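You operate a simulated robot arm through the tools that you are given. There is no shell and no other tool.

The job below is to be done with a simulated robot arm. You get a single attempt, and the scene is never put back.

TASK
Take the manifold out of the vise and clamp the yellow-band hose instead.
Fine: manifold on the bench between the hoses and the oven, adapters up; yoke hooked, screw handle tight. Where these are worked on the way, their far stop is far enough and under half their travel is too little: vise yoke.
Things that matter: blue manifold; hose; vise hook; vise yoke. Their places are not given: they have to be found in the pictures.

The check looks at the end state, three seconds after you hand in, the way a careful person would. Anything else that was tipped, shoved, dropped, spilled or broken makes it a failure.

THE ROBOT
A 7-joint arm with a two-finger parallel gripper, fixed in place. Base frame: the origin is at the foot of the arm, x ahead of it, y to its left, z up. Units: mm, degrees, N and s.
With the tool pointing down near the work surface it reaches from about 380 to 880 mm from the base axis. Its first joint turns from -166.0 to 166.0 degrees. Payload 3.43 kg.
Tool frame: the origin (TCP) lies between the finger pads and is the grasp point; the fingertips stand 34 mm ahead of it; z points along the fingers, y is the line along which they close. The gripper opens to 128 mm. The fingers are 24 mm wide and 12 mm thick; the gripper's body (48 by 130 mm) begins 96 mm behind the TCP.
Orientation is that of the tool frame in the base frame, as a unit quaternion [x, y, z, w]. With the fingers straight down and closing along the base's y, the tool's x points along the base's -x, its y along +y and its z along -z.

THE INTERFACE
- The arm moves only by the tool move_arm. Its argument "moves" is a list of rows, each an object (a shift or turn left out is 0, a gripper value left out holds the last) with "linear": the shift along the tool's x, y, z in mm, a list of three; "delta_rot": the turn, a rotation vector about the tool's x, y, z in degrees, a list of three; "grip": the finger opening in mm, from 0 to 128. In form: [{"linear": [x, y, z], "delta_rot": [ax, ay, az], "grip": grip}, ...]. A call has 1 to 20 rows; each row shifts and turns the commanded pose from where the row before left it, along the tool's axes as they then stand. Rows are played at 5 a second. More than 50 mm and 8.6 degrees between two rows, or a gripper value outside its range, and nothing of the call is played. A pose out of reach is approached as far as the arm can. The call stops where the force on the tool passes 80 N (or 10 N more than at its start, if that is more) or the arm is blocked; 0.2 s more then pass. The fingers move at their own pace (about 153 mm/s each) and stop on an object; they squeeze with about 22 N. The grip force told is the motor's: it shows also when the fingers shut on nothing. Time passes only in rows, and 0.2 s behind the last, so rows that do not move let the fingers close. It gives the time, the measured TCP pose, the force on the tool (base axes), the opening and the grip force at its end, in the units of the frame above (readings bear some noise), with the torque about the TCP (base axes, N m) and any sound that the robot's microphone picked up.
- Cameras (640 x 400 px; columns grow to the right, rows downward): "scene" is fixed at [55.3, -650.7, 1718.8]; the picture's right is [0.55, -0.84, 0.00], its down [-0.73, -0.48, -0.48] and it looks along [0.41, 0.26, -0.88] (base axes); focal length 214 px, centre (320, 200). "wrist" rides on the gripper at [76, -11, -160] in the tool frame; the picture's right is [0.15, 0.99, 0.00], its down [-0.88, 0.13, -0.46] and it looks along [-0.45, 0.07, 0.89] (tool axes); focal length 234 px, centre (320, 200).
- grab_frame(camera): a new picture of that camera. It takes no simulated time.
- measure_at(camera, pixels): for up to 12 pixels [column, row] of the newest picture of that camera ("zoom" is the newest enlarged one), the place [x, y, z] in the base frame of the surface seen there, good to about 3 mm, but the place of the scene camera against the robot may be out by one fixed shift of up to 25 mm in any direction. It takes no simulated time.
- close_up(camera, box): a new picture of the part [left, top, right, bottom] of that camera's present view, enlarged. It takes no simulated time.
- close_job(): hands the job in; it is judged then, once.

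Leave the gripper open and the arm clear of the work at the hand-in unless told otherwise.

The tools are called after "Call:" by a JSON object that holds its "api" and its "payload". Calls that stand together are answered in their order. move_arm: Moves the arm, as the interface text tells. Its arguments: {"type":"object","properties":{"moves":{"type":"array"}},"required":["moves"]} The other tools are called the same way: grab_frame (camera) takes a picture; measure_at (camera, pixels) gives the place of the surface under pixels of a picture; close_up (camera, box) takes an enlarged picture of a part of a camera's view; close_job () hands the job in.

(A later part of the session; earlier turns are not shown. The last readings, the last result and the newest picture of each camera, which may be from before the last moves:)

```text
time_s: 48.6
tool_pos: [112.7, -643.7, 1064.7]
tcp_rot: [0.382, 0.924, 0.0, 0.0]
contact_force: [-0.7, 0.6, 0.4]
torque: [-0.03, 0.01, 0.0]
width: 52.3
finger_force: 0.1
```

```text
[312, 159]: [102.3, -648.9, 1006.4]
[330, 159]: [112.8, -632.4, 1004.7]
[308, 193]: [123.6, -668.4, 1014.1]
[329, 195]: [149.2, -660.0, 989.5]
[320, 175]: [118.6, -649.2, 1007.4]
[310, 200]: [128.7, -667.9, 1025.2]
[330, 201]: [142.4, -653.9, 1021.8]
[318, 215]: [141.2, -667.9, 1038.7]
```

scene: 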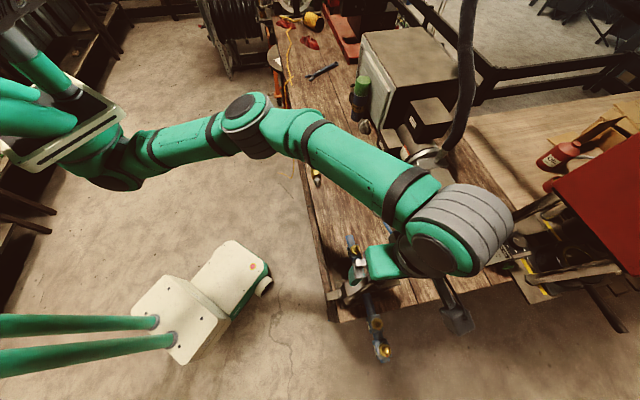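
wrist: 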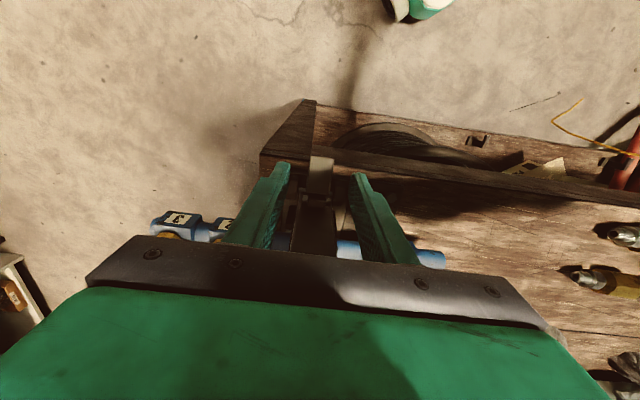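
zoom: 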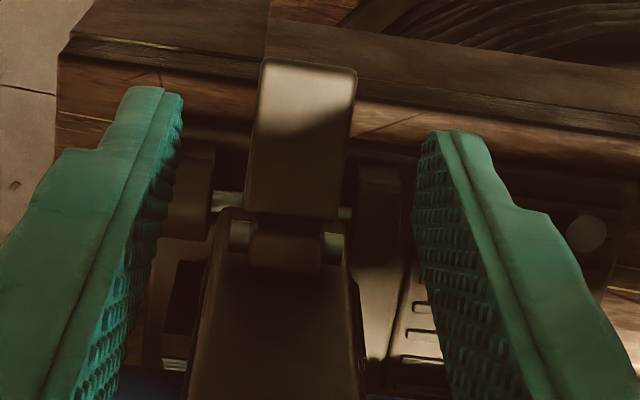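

Alignment is good (TCP about 6 mm inside the tab tip, centred within 2 mm). Descend 44 mm and pinch the tab.

Call:
{"api": "move_arm", "payload": {"moves": [{"linear": [0, 0, 22]}, {"linear": [0, 0, 22]}, {"linear": [0, 0, 0]}, {"grip": 10}, {"grip": 10}, {"grip": 10}, {"grip": 10}]}}

Call:
{"api": "grab_frame", "payload": {"camera": "wrist"}}

```text
time_s: 50.2
tool_pos: [112.5, -642.7, 1019.3]
tcp_rot: [0.382, 0.924, 0.001, 0.0]
contact_force: [5.9, 6.0, -4.9]
torque: [0.3, -0.05, -0.25]
width: 23.8
finger_force: 45.2
```

```text
taken
```

wrist: 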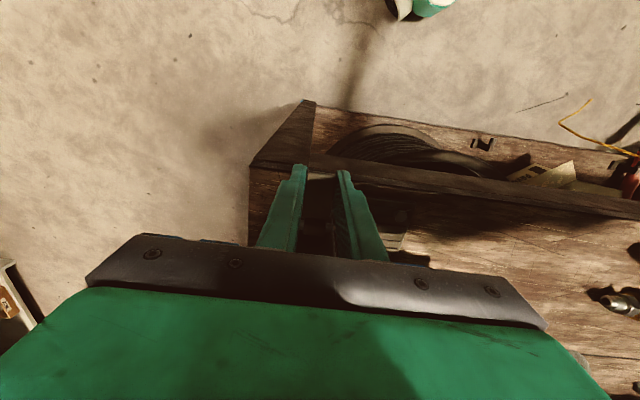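

The tab is pinched (width 23.8). Now lift it along an arc about the hook pivot, in small steps, watching the force.

Call:
{"api": "move_arm", "payload": {"moves": [{"linear": [1.5, 0, -4.5]}, {"linear": [1.4, 0, -4.5]}, {"linear": [0, 0, 0]}]}}

Call:
{"api": "close_up", "payload": {"camera": "wrist", "box": [260, 130, 390, 240]}}

```text
time_s: 51.0
tool_pos: [110.2, -640.5, 1029.6]
tcp_rot: [0.382, 0.924, 0.001, 0.001]
contact_force: [13.0, 20.9, 3.4]
torque: [0.24, -0.33, 0.04]
width: 23.9
finger_force: 45.5
```

```text
3.64 times, centred on (325, 185) of wrist
```

zoom: 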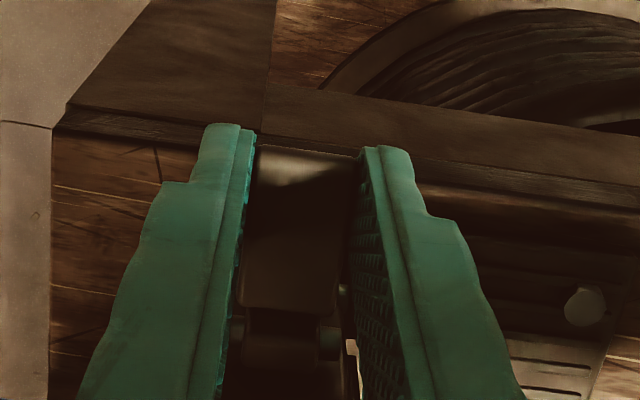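

Vertical resistance is small (3 N), so the hook turns freely; a sideways force of 24 N along +u shows the pinch is a bit off-centre. I'll shift +2 mm along tool y and keep lifting.

Call:
{"api": "move_arm", "payload": {"moves": [{"linear": [0, 2, 0]}, {"linear": [0, 0, -6]}, {"linear": [0, 0, -6]}, {"linear": [0, 0, 0]}]}}

Call:
{"api": "close_up", "payload": {"camera": "wrist", "box": [260, 130, 390, 240]}}

```text
time_s: 52.0
tool_pos: [112.5, -643.1, 1040.9]
tcp_rot: [0.381, 0.925, -0.001, 0.001]
contact_force: [15.1, -12.5, -14.1]
torque: [0.18, 0.1, -0.55]
width: 24.0
finger_force: 45.2
```

```text
3.64 times, centred on (325, 185) of wrist
```

zoom: 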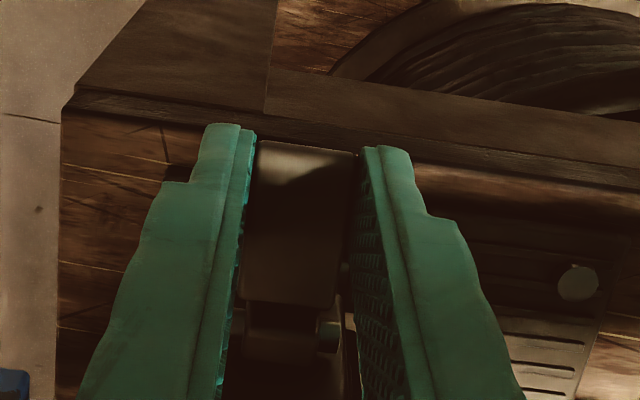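

Now the force is 19 N toward +v and 14 N down. The tab's look relative to the fingers hardly changed, so I need to check whether the hook turned or the whole yoke is lifting. Looking at both cameras.

Call:
{"api": "grab_frame", "payload": {"camera": "wrist"}}

Call:
{"api": "close_up", "payload": {"camera": "scene", "box": [310, 230, 450, 340]}}

```text
taken
```

wrist: 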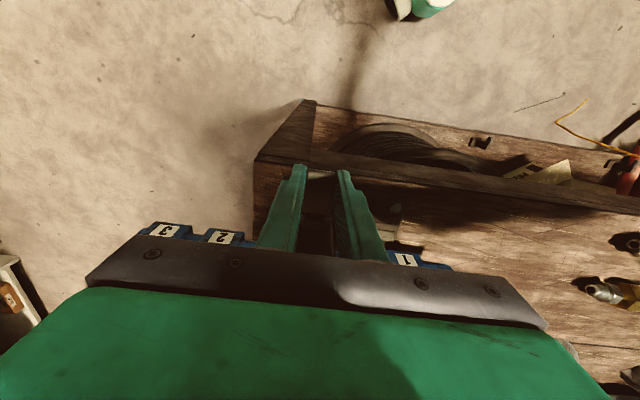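

```text
3.64 times, centred on (380, 285) of scene
```

zoom: 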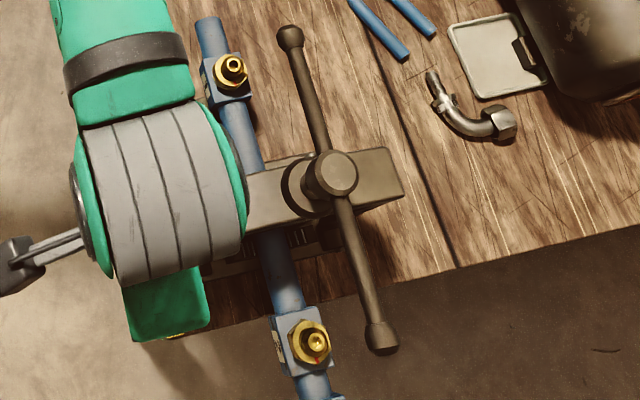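

Measure the hub (332,172) and handle balls (290,40), (382,338), yoke top (375,175) in this scene zoom.

Call:
{"api": "measure_at", "payload": {"camera": "zoom", "pixels": [[332, 172], [290, 38], [382, 338], [385, 185], [262, 205], [280, 185], [225, 70], [318, 343]]}}

Call:
{"api": "measure_at", "payload": {"camera": "wrist", "pixels": [[315, 178], [330, 178], [320, 210], [312, 222], [333, 222]]}}

```text
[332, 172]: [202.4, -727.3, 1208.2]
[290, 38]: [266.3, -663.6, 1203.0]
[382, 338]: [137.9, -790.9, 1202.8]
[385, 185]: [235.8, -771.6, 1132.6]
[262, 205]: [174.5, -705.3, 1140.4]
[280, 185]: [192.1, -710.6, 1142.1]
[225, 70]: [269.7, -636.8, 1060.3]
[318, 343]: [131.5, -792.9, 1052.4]
```

```text
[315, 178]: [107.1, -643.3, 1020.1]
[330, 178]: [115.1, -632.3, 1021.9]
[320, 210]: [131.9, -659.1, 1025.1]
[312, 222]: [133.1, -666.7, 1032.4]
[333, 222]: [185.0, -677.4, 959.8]
```

The yoke's left end has risen about 5°, and the downward load (14 N) looks like yoke weight. I'll correct inward (+v 4 mm) and lift a further 6 mm to see whether anything still holds it.

Call:
{"api": "move_arm", "payload": {"moves": [{"linear": [-4, 0, 0]}, {"linear": [-1, 0, -4]}, {"linear": [-1, 0, -4]}, {"linear": [0, 0, 0]}]}}

Call:
{"api": "close_up", "payload": {"camera": "wrist", "box": [260, 130, 390, 240]}}

Call:
{"api": "close_up", "payload": {"camera": "scene", "box": [310, 230, 450, 340]}}

Call:
{"api": "measure_at", "payload": {"camera": "zoom", "pixels": [[332, 172], [290, 38], [382, 338], [385, 185], [262, 205], [280, 185], [225, 70], [318, 343]]}}

```text
time_s: 53.0
tool_pos: [114.7, -645.8, 1048.5]
tcp_rot: [0.383, 0.924, 0.0, 0.0]
contact_force: [2.6, 1.3, -12.1]
torque: [0.46, 0.09, -0.41]
width: 23.9
finger_force: 44.5
```

```text
3.64 times, centred on (325, 185) of wrist
```

zoom: 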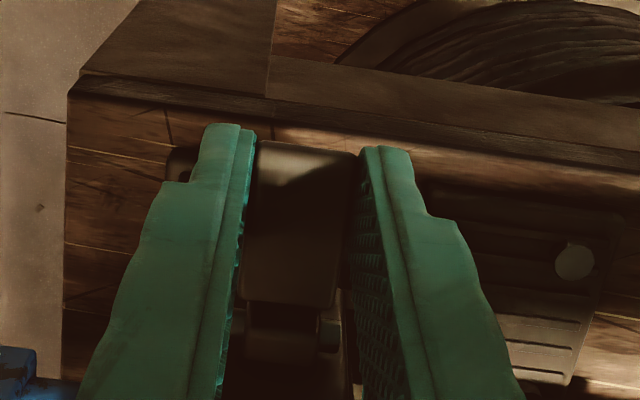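

```text
3.64 times, centred on (380, 285) of scene
```

zoom: 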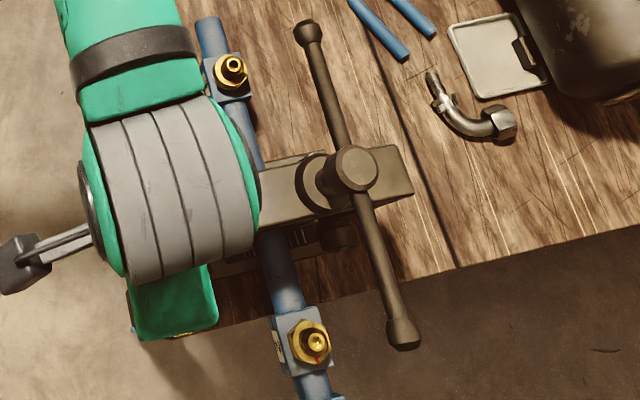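

```text
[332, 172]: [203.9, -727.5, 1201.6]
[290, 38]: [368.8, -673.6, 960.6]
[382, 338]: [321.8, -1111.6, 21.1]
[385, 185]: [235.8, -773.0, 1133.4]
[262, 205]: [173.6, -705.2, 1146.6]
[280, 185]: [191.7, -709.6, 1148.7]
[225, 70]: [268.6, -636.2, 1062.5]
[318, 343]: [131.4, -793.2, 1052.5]
```

The handle moved over to the right in the picture and only the yoke's weight (12 N) loads the fingers: the hook is off and the yoke is opening. I continue along the arc about the hinge (v≈64, z≈970).

Call:
{"api": "move_arm", "payload": {"moves": [{"linear": [-6.4, 0, -15.4]}, {"linear": [-7.2, 0, -13.9]}, {"linear": [-8.5, 0, -13.2]}, {"linear": [-9.5, 0, -12.5]}, {"linear": [0, 0, 0]}]}}

Call:
{"api": "grab_frame", "payload": {"camera": "wrist"}}

Call:
{"api": "grab_frame", "payload": {"camera": "scene"}}

```text
time_s: 54.2
tool_pos: [136.2, -666.9, 1104.3]
tcp_rot: [0.382, 0.924, -0.001, 0.0]
contact_force: [-3.9, -3.2, -14.7]
torque: [0.93, 0.89, -0.07]
width: 23.9
finger_force: 44.8
```

```text
taken
```

wrist: 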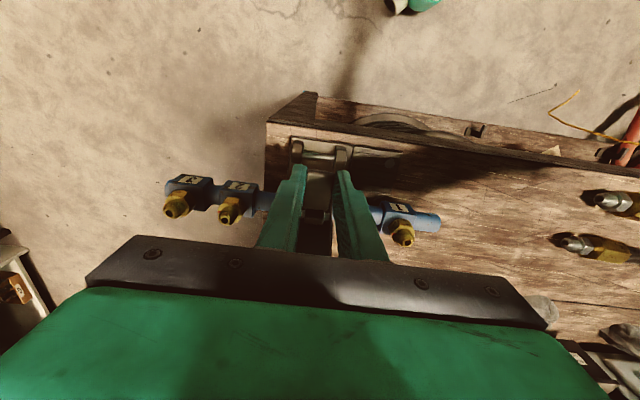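

```text
taken
```

scene: 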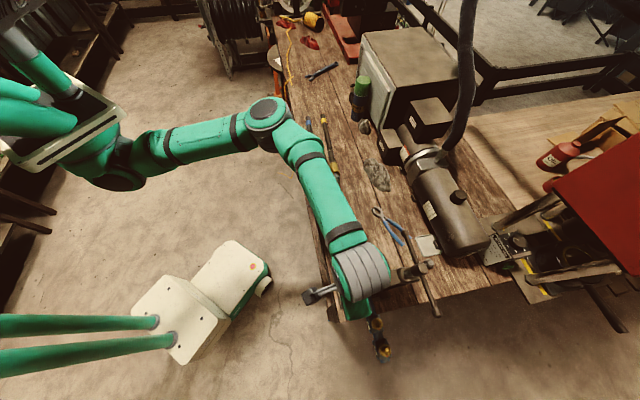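

Yoke about 30° open; manifold still rests in the lower jaw. I'll zoom on the jaw, then continue the swing.

Call:
{"api": "close_up", "payload": {"camera": "wrist", "box": [250, 120, 450, 250]}}

Call:
{"api": "move_arm", "payload": {"moves": [{"linear": [-10.6, 0, -11.6]}, {"linear": [-11.6, 0, -10.6]}, {"linear": [-12.5, 0, -9.5]}, {"linear": [-13.2, 0, -8.5]}, {"linear": [0, 0, 0]}]}}

Call:
{"api": "grab_frame", "payload": {"camera": "wrist"}}

Call:
{"api": "grab_frame", "payload": {"camera": "scene"}}

```text
3.08 times, centred on (350, 185) of wrist
```

zoom: 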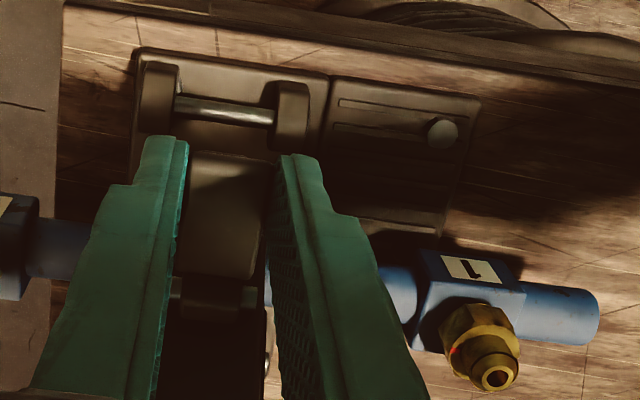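

```text
time_s: 55.4
tool_pos: [171.2, -700.6, 1145.1]
tcp_rot: [0.383, 0.924, -0.001, 0.0]
contact_force: [-12.9, -2.3, -1.0]
torque: [0.98, 1.13, 0.0]
width: 23.6
finger_force: 44.9
```

```text
taken
```

wrist: 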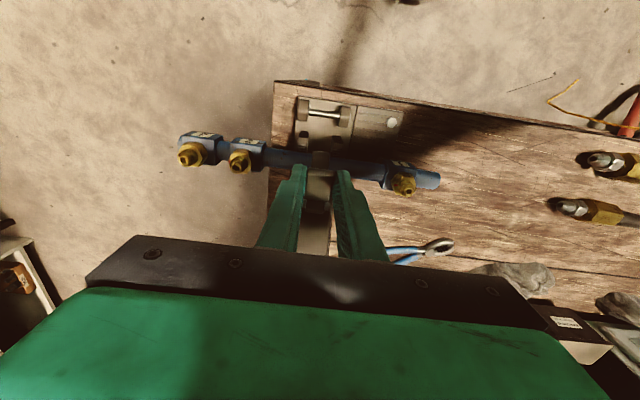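

```text
taken
```

scene: 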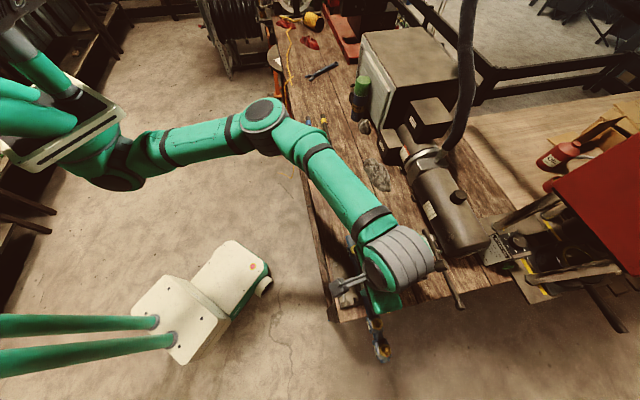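

About 50° open. I'll check the handle's clearance to the motor/setting plate in a scene zoom.

Call:
{"api": "close_up", "payload": {"camera": "scene", "box": [340, 200, 500, 330]}}

Call:
{"api": "measure_at", "payload": {"camera": "zoom", "pixels": [[480, 315], [420, 200], [360, 130], [390, 100], [480, 170], [300, 330], [440, 250], [540, 180], [550, 215], [410, 130]]}}

```text
3.08 times, centred on (420, 265) of scene
```

zoom: 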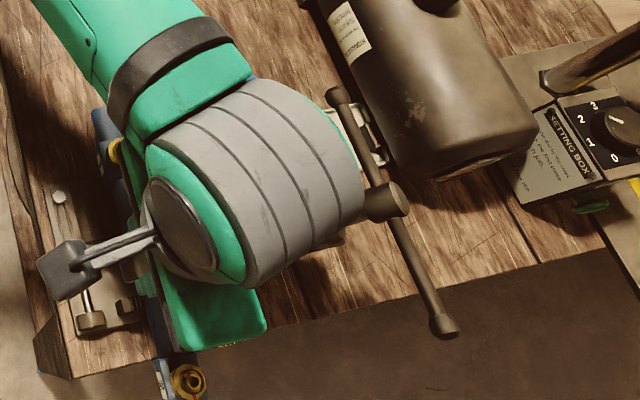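

```text
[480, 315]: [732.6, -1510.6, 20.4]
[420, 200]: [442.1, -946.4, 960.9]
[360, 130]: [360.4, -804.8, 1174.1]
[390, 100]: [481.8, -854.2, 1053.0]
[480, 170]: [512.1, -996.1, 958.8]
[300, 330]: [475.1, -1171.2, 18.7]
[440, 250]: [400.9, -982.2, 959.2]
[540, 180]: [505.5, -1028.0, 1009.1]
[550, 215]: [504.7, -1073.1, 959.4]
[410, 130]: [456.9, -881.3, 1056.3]
```

The yoke is ~49° open. The handle's +u ball may approach the motor as it opens further, so I'll measure the motor's near side carefully.

Call:
{"api": "measure_at", "payload": {"camera": "zoom", "pixels": [[340, 95], [362, 60], [375, 95], [388, 120], [405, 150], [420, 168], [440, 150], [470, 120], [500, 100], [450, 60], [520, 120], [430, 175]]}}

Call:
{"api": "close_up", "payload": {"camera": "wrist", "box": [340, 230, 640, 400]}}

```text
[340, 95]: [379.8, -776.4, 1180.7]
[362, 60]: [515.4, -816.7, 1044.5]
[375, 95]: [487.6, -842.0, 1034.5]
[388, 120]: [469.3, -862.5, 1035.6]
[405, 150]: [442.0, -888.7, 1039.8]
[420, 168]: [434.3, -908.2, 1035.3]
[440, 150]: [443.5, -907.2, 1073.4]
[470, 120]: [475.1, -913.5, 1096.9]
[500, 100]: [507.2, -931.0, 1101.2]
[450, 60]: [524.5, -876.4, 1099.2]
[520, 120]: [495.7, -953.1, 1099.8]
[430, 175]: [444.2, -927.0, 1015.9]
```

```text
2.13 times, centred on (490, 315) of wrist
```

zoom: 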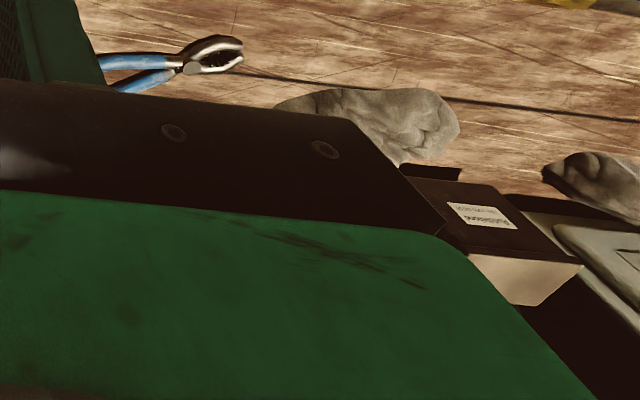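

Motor's near side is at v≈292, z≈1016; the handle at full opening should reach v≈275–289, so it is close. I'll continue slowly while holding the tab so that I feel any stop, watching clearance.

Call:
{"api": "move_arm", "payload": {"moves": [{"linear": [-13.9, 0, -7.2], "delta_rot": [0, 2, 0]}, {"linear": [-14.2, 0, -5.5], "delta_rot": [0, 2, 0]}, {"linear": [-14.8, 0, -3.8], "delta_rot": [0, 2, 0]}, {"linear": [0, 0, 0]}]}}

Call:
{"api": "close_up", "payload": {"camera": "scene", "box": [340, 200, 500, 330]}}

Call:
{"api": "grab_frame", "payload": {"camera": "wrist"}}

```text
time_s: 56.4
tool_pos: [200.3, -730.6, 1160.1]
tcp_rot: [0.381, 0.923, 0.019, -0.048]
contact_force: [-13.4, 1.8, 20.8]
torque: [0.95, 1.2, -0.08]
width: 23.8
finger_force: 45.3
```

```text
3.08 times, centred on (420, 265) of scene
```

zoom: 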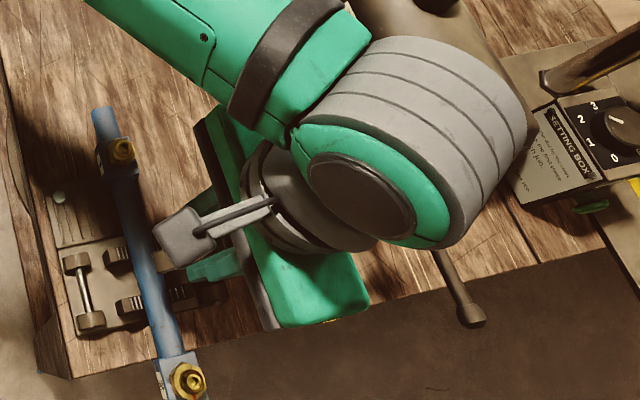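

```text
taken
```

wrist: 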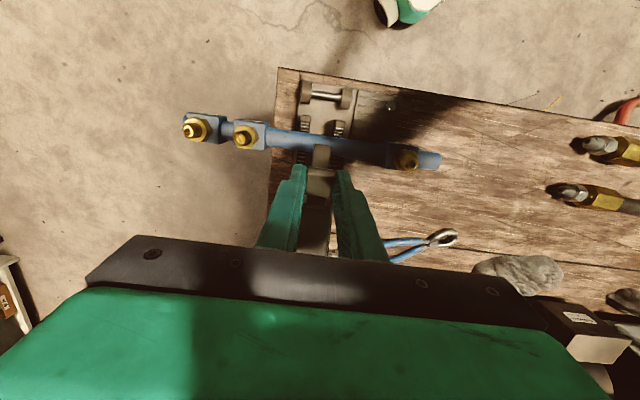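

Now 21 N radially outward (my arc radius is slightly small) and ~10 N resisting friction. I'll raise 5 mm and continue the swing another ~15°.

Call:
{"api": "move_arm", "payload": {"moves": [{"linear": [0, 0, -5]}, {"linear": [-15, 0, -3], "delta_rot": [0, 2, 0]}, {"linear": [-15, 0, -2], "delta_rot": [0, 2, 0]}, {"linear": [-15, 0, -1], "delta_rot": [0, 2, 0]}, {"linear": [0, 0, 0]}]}}

Call:
{"api": "close_up", "payload": {"camera": "scene", "box": [340, 200, 500, 330]}}

Call:
{"api": "grab_frame", "payload": {"camera": "wrist"}}

```text
time_s: 57.6
tool_pos: [220.9, -750.0, 1165.9]
tcp_rot: [0.387, 0.916, 0.028, -0.099]
contact_force: [-15.6, -18.6, -7.7]
torque: [-0.59, 0.42, 0.38]
width: 24.0
finger_force: 45.4
out of reach, approached as far as the arm can: row 4
stopped in row 5: the force on the tool passed its limit at 82 N (the readings are from after the stop); the commanded pose is now the measured one
```

```text
3.08 times, centred on (420, 265) of scene
```

zoom: 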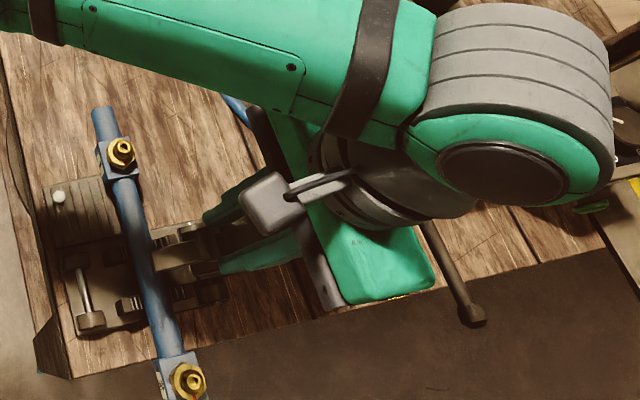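

```text
taken
```

wrist: 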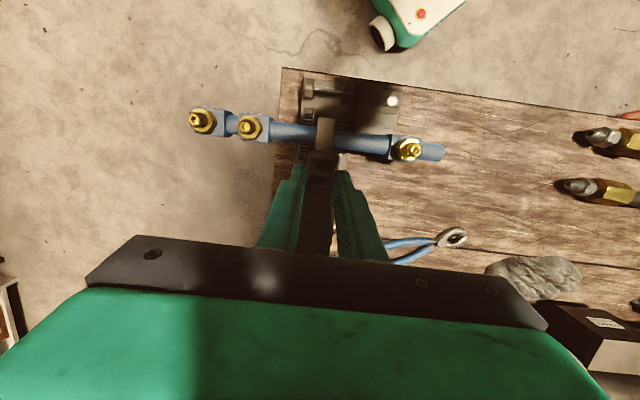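

It stopped at 82 N. The handle's -u ball (470,316) hasn't moved since the previous picture, so the yoke may be at its far stop (or touching something). Measuring ball and yoke positions.

Call:
{"api": "measure_at", "payload": {"camera": "zoom", "pixels": [[471, 316], [440, 260], [430, 235], [460, 295], [240, 110], [175, 255], [205, 270]]}}

Call:
{"api": "close_up", "payload": {"camera": "wrist", "box": [220, 70, 420, 260]}}

Call:
{"api": "grab_frame", "payload": {"camera": "scene"}}

```text
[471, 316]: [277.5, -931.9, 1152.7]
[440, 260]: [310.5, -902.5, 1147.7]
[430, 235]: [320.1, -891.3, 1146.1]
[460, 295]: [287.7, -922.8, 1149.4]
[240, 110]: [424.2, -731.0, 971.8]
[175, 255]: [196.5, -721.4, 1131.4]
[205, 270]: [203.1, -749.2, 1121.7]
```

```text
2.11 times, centred on (320, 165) of wrist
```

zoom: 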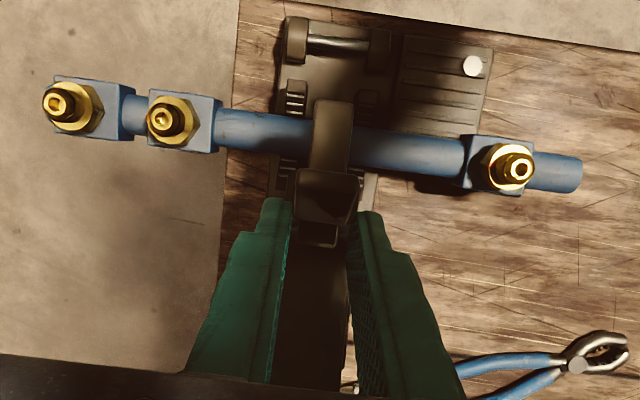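

```text
taken
```

scene: 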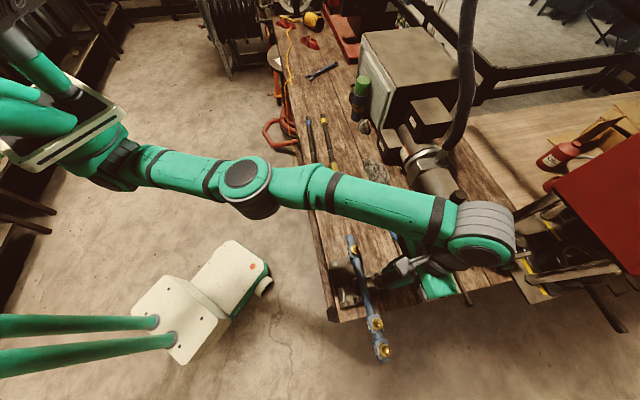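

The bar is at v≈211, z≈1122, meaning the yoke is about 61° open. I'll measure the hook/leg end in the wrist zoom to understand the hook's present attitude.

Call:
{"api": "close_up", "payload": {"camera": "wrist", "box": [260, 100, 400, 240]}}

Call:
{"api": "measure_at", "payload": {"camera": "zoom", "pixels": [[310, 60], [300, 150], [275, 215], [325, 220], [290, 190], [330, 240], [290, 260], [290, 330], [320, 60], [230, 80], [420, 100]]}}

```text
2.86 times, centred on (330, 170) of wrist
```

zoom: 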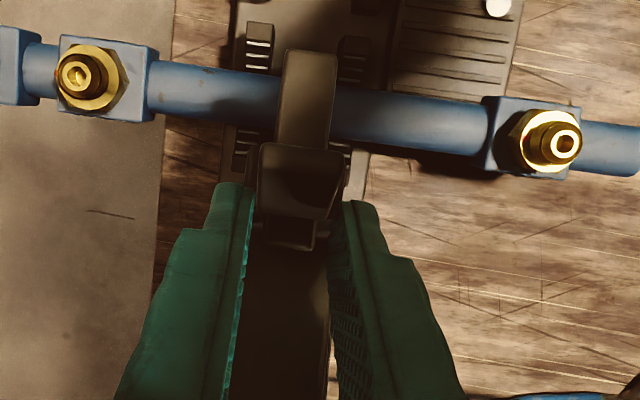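

```text
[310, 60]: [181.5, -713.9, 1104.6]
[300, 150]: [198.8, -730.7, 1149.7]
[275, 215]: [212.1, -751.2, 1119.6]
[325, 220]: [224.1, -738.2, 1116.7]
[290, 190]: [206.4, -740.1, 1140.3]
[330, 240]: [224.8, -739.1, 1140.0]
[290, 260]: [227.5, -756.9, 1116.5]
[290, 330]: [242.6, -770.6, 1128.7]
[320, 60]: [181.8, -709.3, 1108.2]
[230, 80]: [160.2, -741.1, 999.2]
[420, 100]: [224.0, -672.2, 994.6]
```

The hook has swung about 70° relative to the yoke and the yoke sits near 60° open. I'll open the fingers to release the tab and see whether the yoke stays.

Call:
{"api": "move_arm", "payload": {"moves": [{"grip": 52}, {"grip": 52}, {"grip": 52}, {"grip": 52}]}}

Call:
{"api": "close_up", "payload": {"camera": "wrist", "box": [220, 70, 420, 260]}}

Call:
{"api": "close_up", "payload": {"camera": "scene", "box": [340, 200, 500, 330]}}

```text
time_s: 58.6
tool_pos: [223.5, -747.8, 1167.2]
tcp_rot: [0.385, 0.917, 0.029, -0.097]
contact_force: [0.1, -0.4, -0.1]
torque: [0.04, -0.01, -0.01]
width: 51.9
finger_force: 0.0
```

```text
2.11 times, centred on (320, 165) of wrist
```

zoom: 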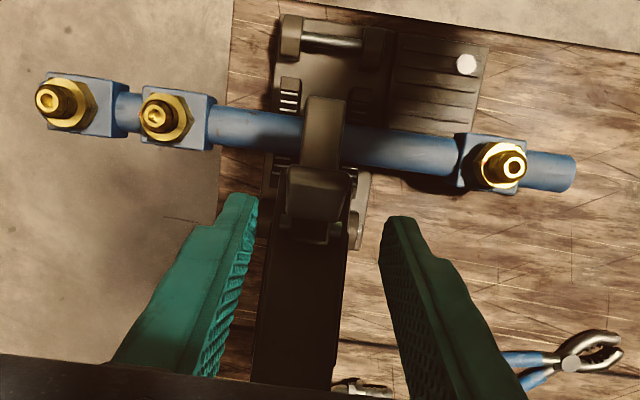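

```text
3.08 times, centred on (420, 265) of scene
```

zoom: 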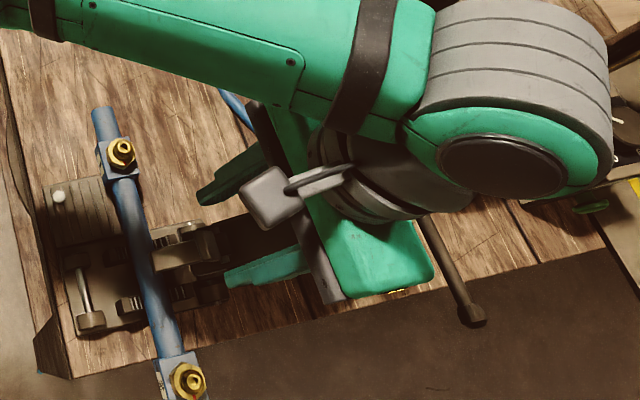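

The yoke holds its place by friction at ~60° when released. I'll withdraw up, straighten the tool, then come to the -v side and give the leg end a gentle push toward +v to see if it opens further.

Call:
{"api": "move_arm", "payload": {"moves": [{"linear": [0, 0, -40]}, {"linear": [0, 0, -40]}, {"delta_rot": [0, -6, 0]}, {"delta_rot": [0, -6, 0]}, {"linear": [35, 0, 0], "grip": 24}, {"linear": [35, 0, 0]}, {"linear": [40, 0, 0]}, {"linear": [0, 0, 0]}]}}

Call:
{"api": "grab_frame", "payload": {"camera": "wrist"}}

Call:
{"api": "grab_frame", "payload": {"camera": "scene"}}

```text
time_s: 60.4
tool_pos: [186.3, -769.4, 1261.7]
tcp_rot: [0.387, 0.922, -0.01, -0.002]
contact_force: [1.0, -0.3, -0.2]
torque: [-0.01, 0.06, 0.0]
width: 24.0
finger_force: 0.1
out of reach, approached as far as the arm can: row 1, 2, 3, 4, 5, 6, 7
```

```text
taken
```

wrist: 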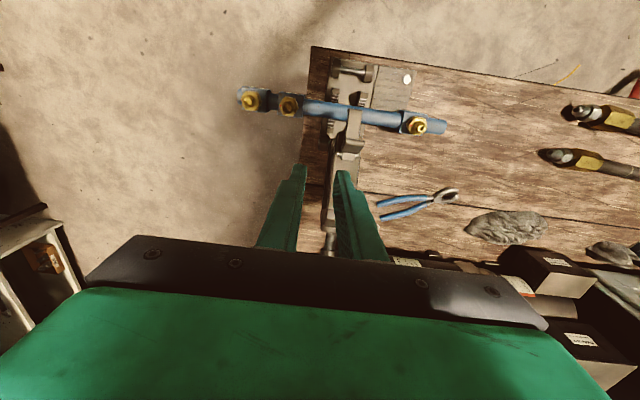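

```text
taken
```

scene: 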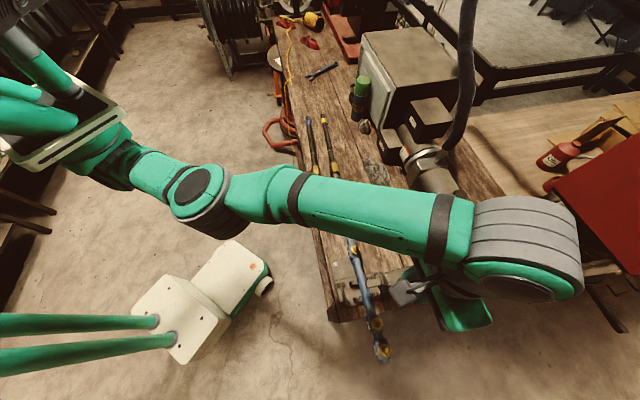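

The raised, tilted pose was beyond reach, so the TCP drifted to (186,-769,1262); nothing touched. I'll move back inward toward the -v side.

Call:
{"api": "move_arm", "payload": {"moves": [{"linear": [35, 12, 0]}, {"linear": [35, 12, 0]}, {"linear": [30, 10, 0]}, {"linear": [0, 0, 0]}]}}

Call:
{"api": "grab_frame", "payload": {"camera": "wrist"}}

Call:
{"api": "grab_frame", "payload": {"camera": "scene"}}

```text
time_s: 61.4
tool_pos: [165.3, -764.6, 1282.8]
tcp_rot: [0.386, 0.922, -0.01, -0.001]
contact_force: [0.1, 0.2, 0.3]
torque: [-0.02, 0.01, 0.0]
width: 23.9
finger_force: 0.1
out of reach, approached as far as the arm can: row 1, 2, 3
```

```text
taken
```

wrist: 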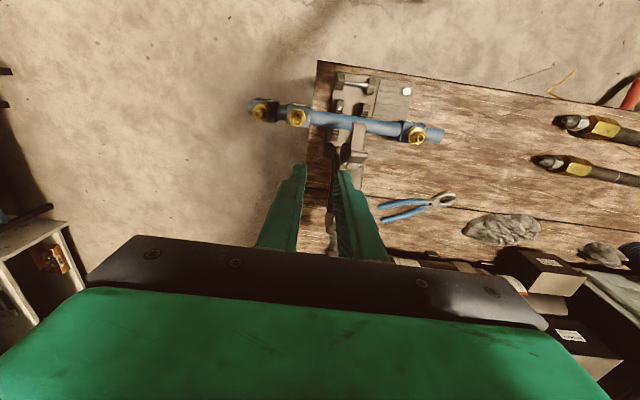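

```text
taken
```

scene: 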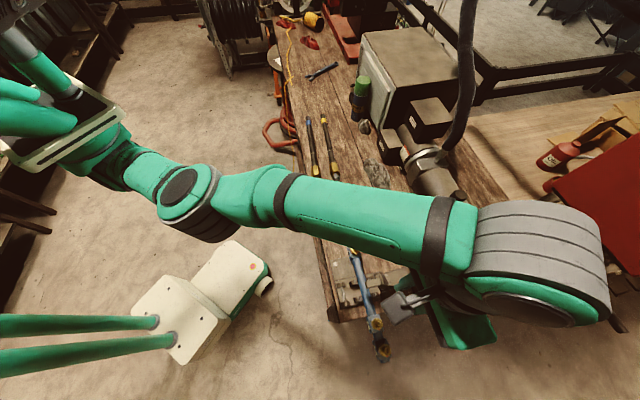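

The arm's elbow has drifted into a bad configuration (probably against a wrist joint limit). Rotating the tool toward higher y should free it; I'll turn -48° about the tool axis, staying at this height.

Call:
{"api": "move_arm", "payload": {"moves": [{"delta_rot": [0, 0, -8]}, {"delta_rot": [0, 0, -8]}, {"delta_rot": [0, 0, -8]}, {"delta_rot": [0, 0, -8]}, {"delta_rot": [0, 0, -8]}, {"delta_rot": [0, 0, -8]}, {"linear": [0, 0, 0]}]}}

Call:
{"api": "grab_frame", "payload": {"camera": "scene"}}

```text
time_s: 63.0
tool_pos: [165.9, -764.4, 1281.9]
tcp_rot: [-0.022, 1.0, -0.007, -0.006]
contact_force: [0.2, 0.2, 0.0]
torque: [-0.02, 0.0, 0.01]
width: 24.3
finger_force: 0.0
```

```text
taken
```

scene: 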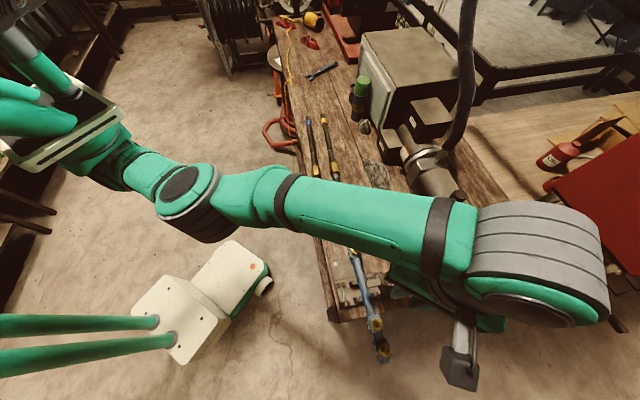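

The rotation worked. Now move inward toward (141,-674) in this orientation.

Call:
{"api": "move_arm", "payload": {"moves": [{"linear": [7, 30, 0]}, {"linear": [7, 30, 0]}, {"linear": [7, 30, 0]}, {"linear": [0, 0, 0]}]}}

Call:
{"api": "grab_frame", "payload": {"camera": "scene"}}

```text
time_s: 64.0
tool_pos: [154.6, -756.9, 1303.1]
tcp_rot: [-0.023, 1.0, -0.008, -0.007]
contact_force: [-0.1, 0.2, -0.2]
torque: [-0.01, -0.01, -0.02]
width: 24.1
finger_force: 0.1
out of reach, approached as far as the arm can: row 1, 2, 3
```

```text
taken
```

scene: 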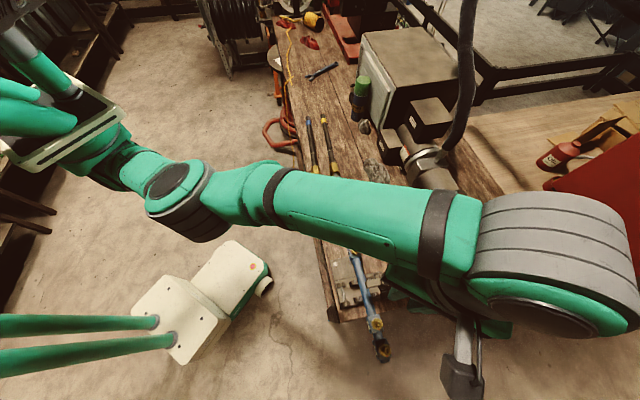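

The arm is fully stretched here (radius ~770 at this height is its limit), and inward commands don't take: it likely sits on the wrong side of its straight-elbow singularity. I'll try one outward row, then small inward and downward rows, to let the elbow re-bend the normal way.

Call:
{"api": "move_arm", "payload": {"moves": [{"linear": [-6, -30, 0]}, {"linear": [0, 0, 0]}, {"linear": [2, 10, 0]}, {"linear": [2, 10, 0]}, {"linear": [2, 10, 0]}, {"linear": [2, 10, 0]}, {"linear": [2, 10, 0]}, {"linear": [0, 0, 0]}]}}

Call:
{"api": "grab_frame", "payload": {"camera": "scene"}}

```text
time_s: 65.8
tool_pos: [150.9, -751.9, 1316.3]
tcp_rot: [-0.024, 1.0, -0.008, -0.005]
contact_force: [-0.7, -0.6, 0.0]
torque: [-0.01, 0.0, 0.01]
width: 24.1
finger_force: 0.0
out of reach, approached as far as the arm can: row 1, 3, 4, 5, 6, 7
```

```text
taken
```

scene: 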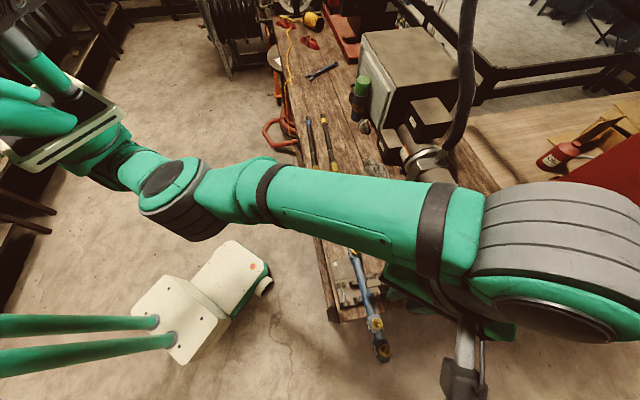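

Still stuck on that side. I'll hold an outward (beyond reach) command for several rows to force the elbow to its longest stretch and look at where it settles.

Call:
{"api": "move_arm", "payload": {"moves": [{"linear": [-4, -20, 0]}, {"linear": [-4, -20, 0]}, {"linear": [-4, -20, 0]}, {"linear": [0, 0, 0]}, {"linear": [0, 0, 0]}, {"linear": [0, 0, 0]}, {"linear": [0, 0, 0]}]}}

```text
time_s: 67.4
tool_pos: [160.8, -758.6, 1302.3]
tcp_rot: [-0.023, 1.0, -0.009, -0.004]
contact_force: [0.5, 0.3, -0.3]
torque: [0.02, 0.01, 0.04]
width: 24.3
finger_force: 0.1
out of reach, approached as far as the arm can: row 1, 2, 3
```

I suspect the commanded point may have run inward while the arm stayed stretched. I'll command outward to make the stretch unambiguous, then downward (which should favour bending the elbow the normal way); the area below here is clear down to fingertip z≈1160.

Call:
{"api": "move_arm", "payload": {"moves": [{"linear": [-5, -45, 0]}, {"linear": [-5, -45, 0]}, {"linear": [-5, -45, 0]}, {"linear": [-5, -45, 0]}, {"linear": [-5, -45, 0]}, {"linear": [0, 0, 0]}, {"linear": [0, 0, 0]}]}}

```text
time_s: 69.0
tool_pos: [170.5, -760.4, 1293.8]
tcp_rot: [-0.023, 1.0, -0.009, -0.004]
contact_force: [-0.3, 0.2, 0.2]
torque: [-0.01, 0.0, 0.0]
width: 24.2
finger_force: 0.1
out of reach, approached as far as the arm can: row 1, 2, 3, 4, 5
```

Now try downward rows from here (still clear below).

Call:
{"api": "move_arm", "payload": {"moves": [{"linear": [0, 0, 20]}, {"linear": [0, 0, 20]}, {"linear": [0, 0, 20]}, {"linear": [0, 0, 0]}]}}

```text
time_s: 70.0
tool_pos: [169.0, -763.8, 1233.8]
tcp_rot: [-0.023, 1.0, -0.009, -0.005]
contact_force: [0.4, 0.6, 0.5]
torque: [0.04, -0.04, 0.0]
width: 23.8
finger_force: 0.1
```

That worked with no limit reported: z dropped exactly 60 mm. So commands are clamped to the reached pose. Now try moving inward in small rows.

Call:
{"api": "move_arm", "payload": {"moves": [{"linear": [2, 10, 0]}, {"linear": [2, 10, 0]}, {"linear": [2, 10, 0]}, {"linear": [0, 0, 0]}]}}

Call:
{"api": "grab_frame", "payload": {"camera": "scene"}}

```text
time_s: 71.0
tool_pos: [161.7, -733.7, 1235.1]
tcp_rot: [-0.023, 1.0, -0.009, -0.007]
contact_force: [0.1, 0.4, 1.3]
torque: [0.02, 0.01, 0.0]
width: 23.8
finger_force: 0.1
```

```text
taken
```

scene: 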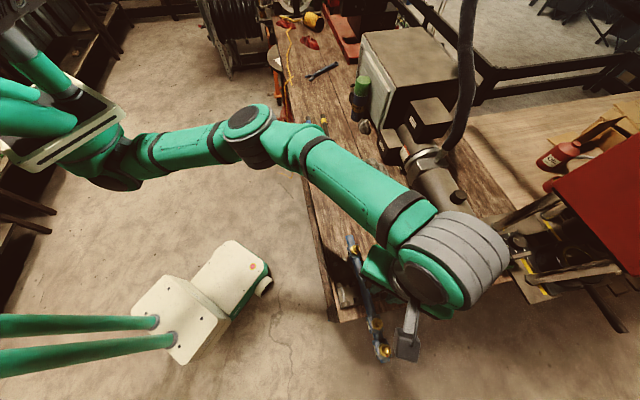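

The arm is back in its normal shape. I'll go to the -v side of the vise (139,-672) and turn the tool to y≈44° there.

Call:
{"api": "move_arm", "payload": {"moves": [{"linear": [10, 31, 0]}, {"linear": [10, 31, 0]}, {"delta_rot": [0, 0, 8]}, {"delta_rot": [0, 0, 8]}, {"delta_rot": [0, 0, 8]}, {"delta_rot": [0, 0, 8]}, {"delta_rot": [0, 0, 8]}, {"delta_rot": [0, 0, 8]}, {"linear": [0, 0, 0]}]}}

Call:
{"api": "grab_frame", "payload": {"camera": "wrist"}}

Call:
{"api": "grab_frame", "payload": {"camera": "scene"}}

```text
time_s: 73.0
tool_pos: [139.3, -672.4, 1233.8]
tcp_rot: [0.387, 0.922, -0.011, -0.001]
contact_force: [0.5, 0.1, 0.4]
torque: [0.02, 0.01, -0.01]
width: 24.2
finger_force: 0.1
```

```text
taken
```

wrist: 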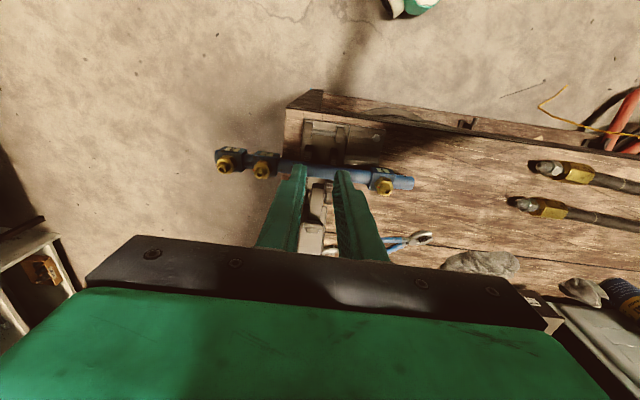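

```text
taken
```

scene: 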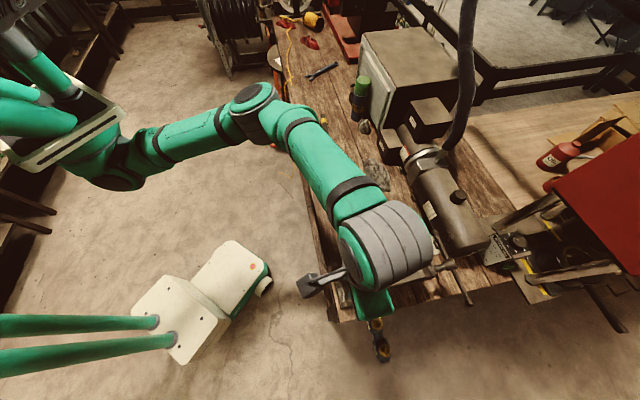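

Now lower to fingertip z≈1109 on the -v side and creep toward the leg end (expected contact when TCP is near v≈10).

Call:
{"api": "move_arm", "payload": {"moves": [{"linear": [0, 0, 30]}, {"linear": [0, 0, 30]}, {"linear": [0, 0, 31]}, {"linear": [-25, 0, 0]}, {"linear": [-20, 0, 0]}, {"linear": [0, 0, 0]}]}}

Call:
{"api": "grab_frame", "payload": {"camera": "wrist"}}

```text
time_s: 74.4
tool_pos: [169.8, -704.7, 1143.2]
tcp_rot: [0.386, 0.922, -0.011, -0.001]
contact_force: [0.4, 0.1, 0.3]
torque: [0.02, 0.0, -0.05]
width: 24.1
finger_force: 0.0
```

```text
taken
```

wrist: 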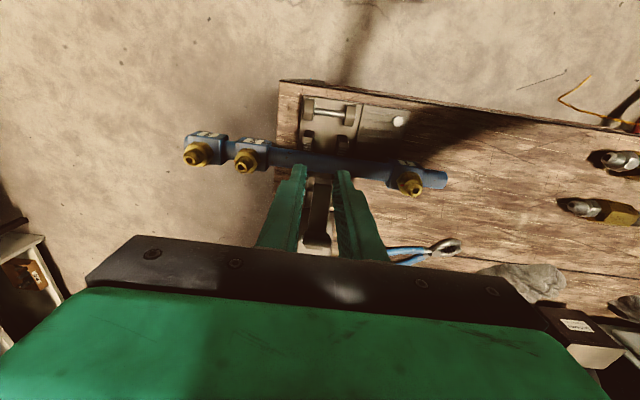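

The hook's claw (318,205) passes between the fingers. Continue slowly toward +v until contact with the yoke.

Call:
{"api": "move_arm", "payload": {"moves": [{"linear": [-8, 0, 0]}, {"linear": [-8, 0, 0]}, {"linear": [-8, 0, 0]}, {"linear": [-8, 0, 0]}, {"linear": [0, 0, 0]}]}}

Call:
{"api": "close_up", "payload": {"camera": "wrist", "box": [240, 120, 400, 260]}}

Call:
{"api": "close_up", "payload": {"camera": "scene", "box": [340, 200, 500, 330]}}

```text
time_s: 75.3
tool_pos: [174.2, -714.6, 1140.5]
tcp_rot: [0.394, 0.919, -0.003, -0.013]
contact_force: [-14.9, 22.4, -4.2]
torque: [0.89, 0.37, 0.47]
width: 26.0
finger_force: 1.7
stopped in row 4: the force on the tool passed its limit at 90 N (the readings are from after the stop); the commanded pose is now the measured one
```

```text
2.86 times, centred on (320, 190) of wrist
```

zoom: 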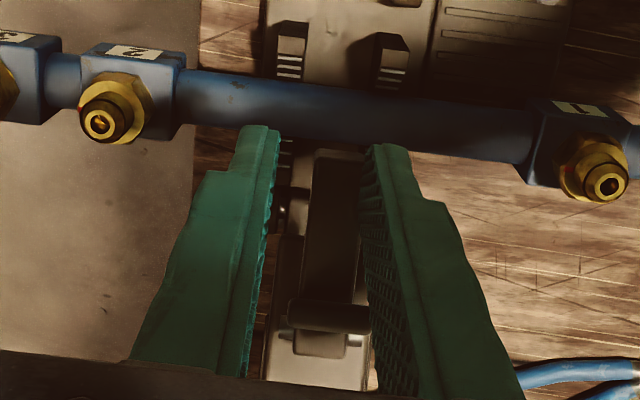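

```text
3.08 times, centred on (420, 265) of scene
```

zoom: 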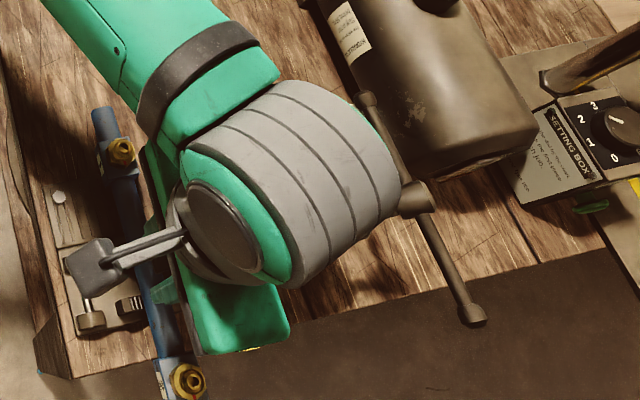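

Contact came at 90 N with the yoke not moving at all (ball still at (471,318)), so the yoke really is at its far stop near 61°. I'll back off, and measure the bench area between hoses and oven for placing the manifold.

Call:
{"api": "move_arm", "payload": {"moves": [{"linear": [20, 0, 0]}, {"linear": [35, 0, 0]}, {"linear": [0, 0, -30]}, {"linear": [0, 0, -30]}, {"linear": [0, 0, 0]}]}}

Call:
{"api": "close_up", "payload": {"camera": "scene", "box": [300, 70, 430, 200]}}

Call:
{"api": "measure_at", "payload": {"camera": "scene", "pixels": [[362, 100], [364, 127], [377, 163], [388, 188], [366, 180], [370, 110], [383, 130], [350, 130], [352, 160], [358, 190], [385, 150], [345, 110]]}}

```text
time_s: 76.5
tool_pos: [139.2, -675.3, 1202.9]
tcp_rot: [0.392, 0.92, -0.005, -0.01]
contact_force: [-0.3, 0.8, -0.2]
torque: [0.0, -0.02, 0.02]
width: 24.1
finger_force: 0.0
```

```text
3.08 times, centred on (365, 135) of scene
```

zoom: 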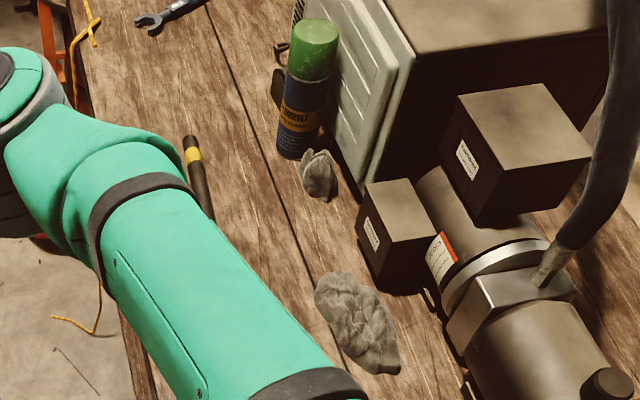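

```text
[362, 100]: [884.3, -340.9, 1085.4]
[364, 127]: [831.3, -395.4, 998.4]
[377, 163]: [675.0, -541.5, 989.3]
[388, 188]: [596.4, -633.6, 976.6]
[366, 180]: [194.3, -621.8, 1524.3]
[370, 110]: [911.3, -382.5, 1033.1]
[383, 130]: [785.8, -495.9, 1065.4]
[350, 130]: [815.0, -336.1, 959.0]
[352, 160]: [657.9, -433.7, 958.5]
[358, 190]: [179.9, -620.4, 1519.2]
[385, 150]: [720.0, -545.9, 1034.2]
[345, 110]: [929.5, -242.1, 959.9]
```

Region between yellow hose (v≈20) and rags/can/oven (v≳170) is free; I plan to set the manifold with its centre near u≈620, v≈105, i.e. about (689,-370). Now I correct the small tilt, turn the tool so the fingers close across the manifold (y≈133.5°) and move above the bare pipe between adapter 2 and the vise.

Call:
{"api": "move_arm", "payload": {"moves": [{"delta_rot": [-0.97, -0.83, 0]}, {"delta_rot": [0, 0, -8.15], "grip": 64}, {"delta_rot": [0, 0, -8.15]}, {"delta_rot": [0, 0, -8.15]}, {"delta_rot": [0, 0, -8.15]}, {"delta_rot": [0, 0, -8.15]}, {"delta_rot": [0, 0, -8.15]}, {"delta_rot": [0, 0, -8.15]}, {"delta_rot": [0, 0, -8.15]}, {"delta_rot": [0, 0, -8.15]}, {"delta_rot": [0, 0, -8.15]}, {"delta_rot": [0, 0, -8.15]}, {"linear": [23, -33.5, 0]}, {"linear": [23, -33.5, 0]}, {"linear": [0, 0, 0]}]}}

Call:
{"api": "grab_frame", "payload": {"camera": "wrist"}}

```text
time_s: 79.7
tool_pos: [152.1, -756.1, 1203.4]
tcp_rot: [-0.371, 0.929, 0.001, 0.0]
contact_force: [-0.6, -0.3, 0.9]
torque: [0.02, -0.06, 0.0]
width: 63.8
finger_force: 0.0
```

```text
taken
```

wrist: 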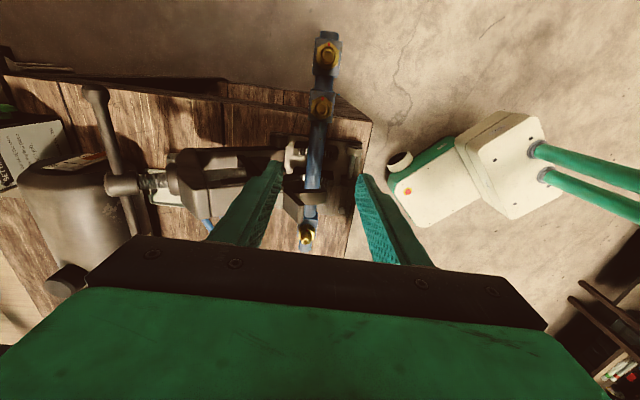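

Now I see the open yoke from above (handle at (105,150), leg/hook near (290,200)). Zoom on the grasp area and measure the pipe.

Call:
{"api": "close_up", "payload": {"camera": "wrist", "box": [240, 20, 400, 260]}}

Call:
{"api": "close_up", "payload": {"camera": "wrist", "box": [70, 70, 370, 260]}}

Call:
{"api": "measure_at", "payload": {"camera": "wrist", "pixels": [[327, 55], [321, 104], [307, 238], [316, 140], [313, 165], [310, 190], [300, 250], [305, 200], [285, 155], [347, 165], [340, 195], [270, 190]]}}

```text
1.67 times, centred on (320, 140) of wrist
```

zoom: 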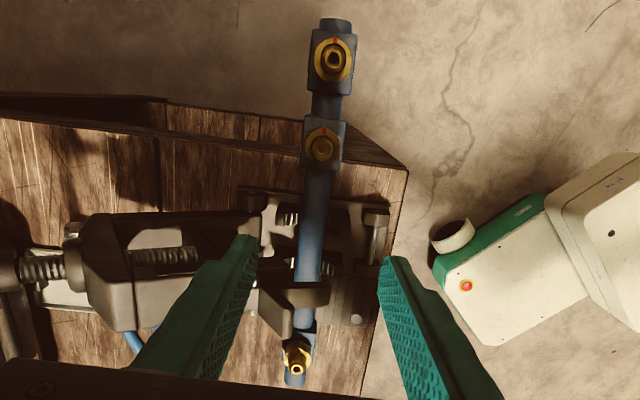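

```text
2.11 times, centred on (220, 165) of wrist
```

zoom: 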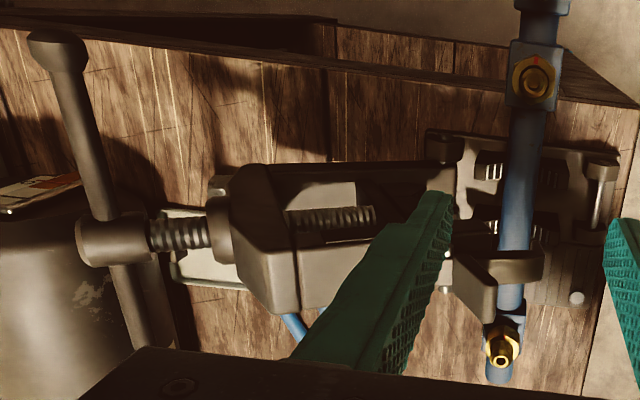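

```text
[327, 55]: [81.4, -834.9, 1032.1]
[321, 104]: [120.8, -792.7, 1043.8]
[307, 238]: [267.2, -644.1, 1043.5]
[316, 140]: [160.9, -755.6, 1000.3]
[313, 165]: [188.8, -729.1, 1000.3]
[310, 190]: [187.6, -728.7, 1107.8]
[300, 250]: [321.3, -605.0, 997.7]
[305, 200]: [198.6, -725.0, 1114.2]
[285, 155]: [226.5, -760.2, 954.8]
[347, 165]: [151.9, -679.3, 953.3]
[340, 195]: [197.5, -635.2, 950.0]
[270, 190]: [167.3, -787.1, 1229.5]
```

Pipe top is at z≈1000 (centre ≈986), axis angle ≈45.5°, passing near (157,-758). I'll check the vise plate edge and hinge lug before descending.

Call:
{"api": "close_up", "payload": {"camera": "wrist", "box": [255, 95, 375, 185]}}

Call:
{"api": "measure_at", "payload": {"camera": "zoom", "pixels": [[100, 210], [135, 225], [230, 215], [260, 230], [330, 150], [320, 330], [460, 230], [520, 260], [560, 225], [200, 300], [420, 300], [300, 90]]}}

```text
4.44 times, centred on (315, 140) of wrist
```

zoom: 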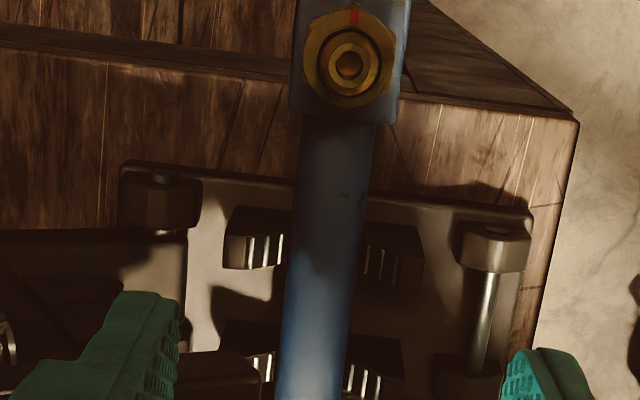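

```text
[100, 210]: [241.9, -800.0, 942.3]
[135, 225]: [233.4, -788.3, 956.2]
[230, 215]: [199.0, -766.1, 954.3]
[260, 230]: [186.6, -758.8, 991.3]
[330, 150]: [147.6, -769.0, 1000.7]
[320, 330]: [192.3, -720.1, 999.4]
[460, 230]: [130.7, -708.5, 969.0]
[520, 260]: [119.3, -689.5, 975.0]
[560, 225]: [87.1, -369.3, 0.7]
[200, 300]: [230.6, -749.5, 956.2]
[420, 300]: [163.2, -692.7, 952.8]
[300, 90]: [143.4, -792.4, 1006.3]
```

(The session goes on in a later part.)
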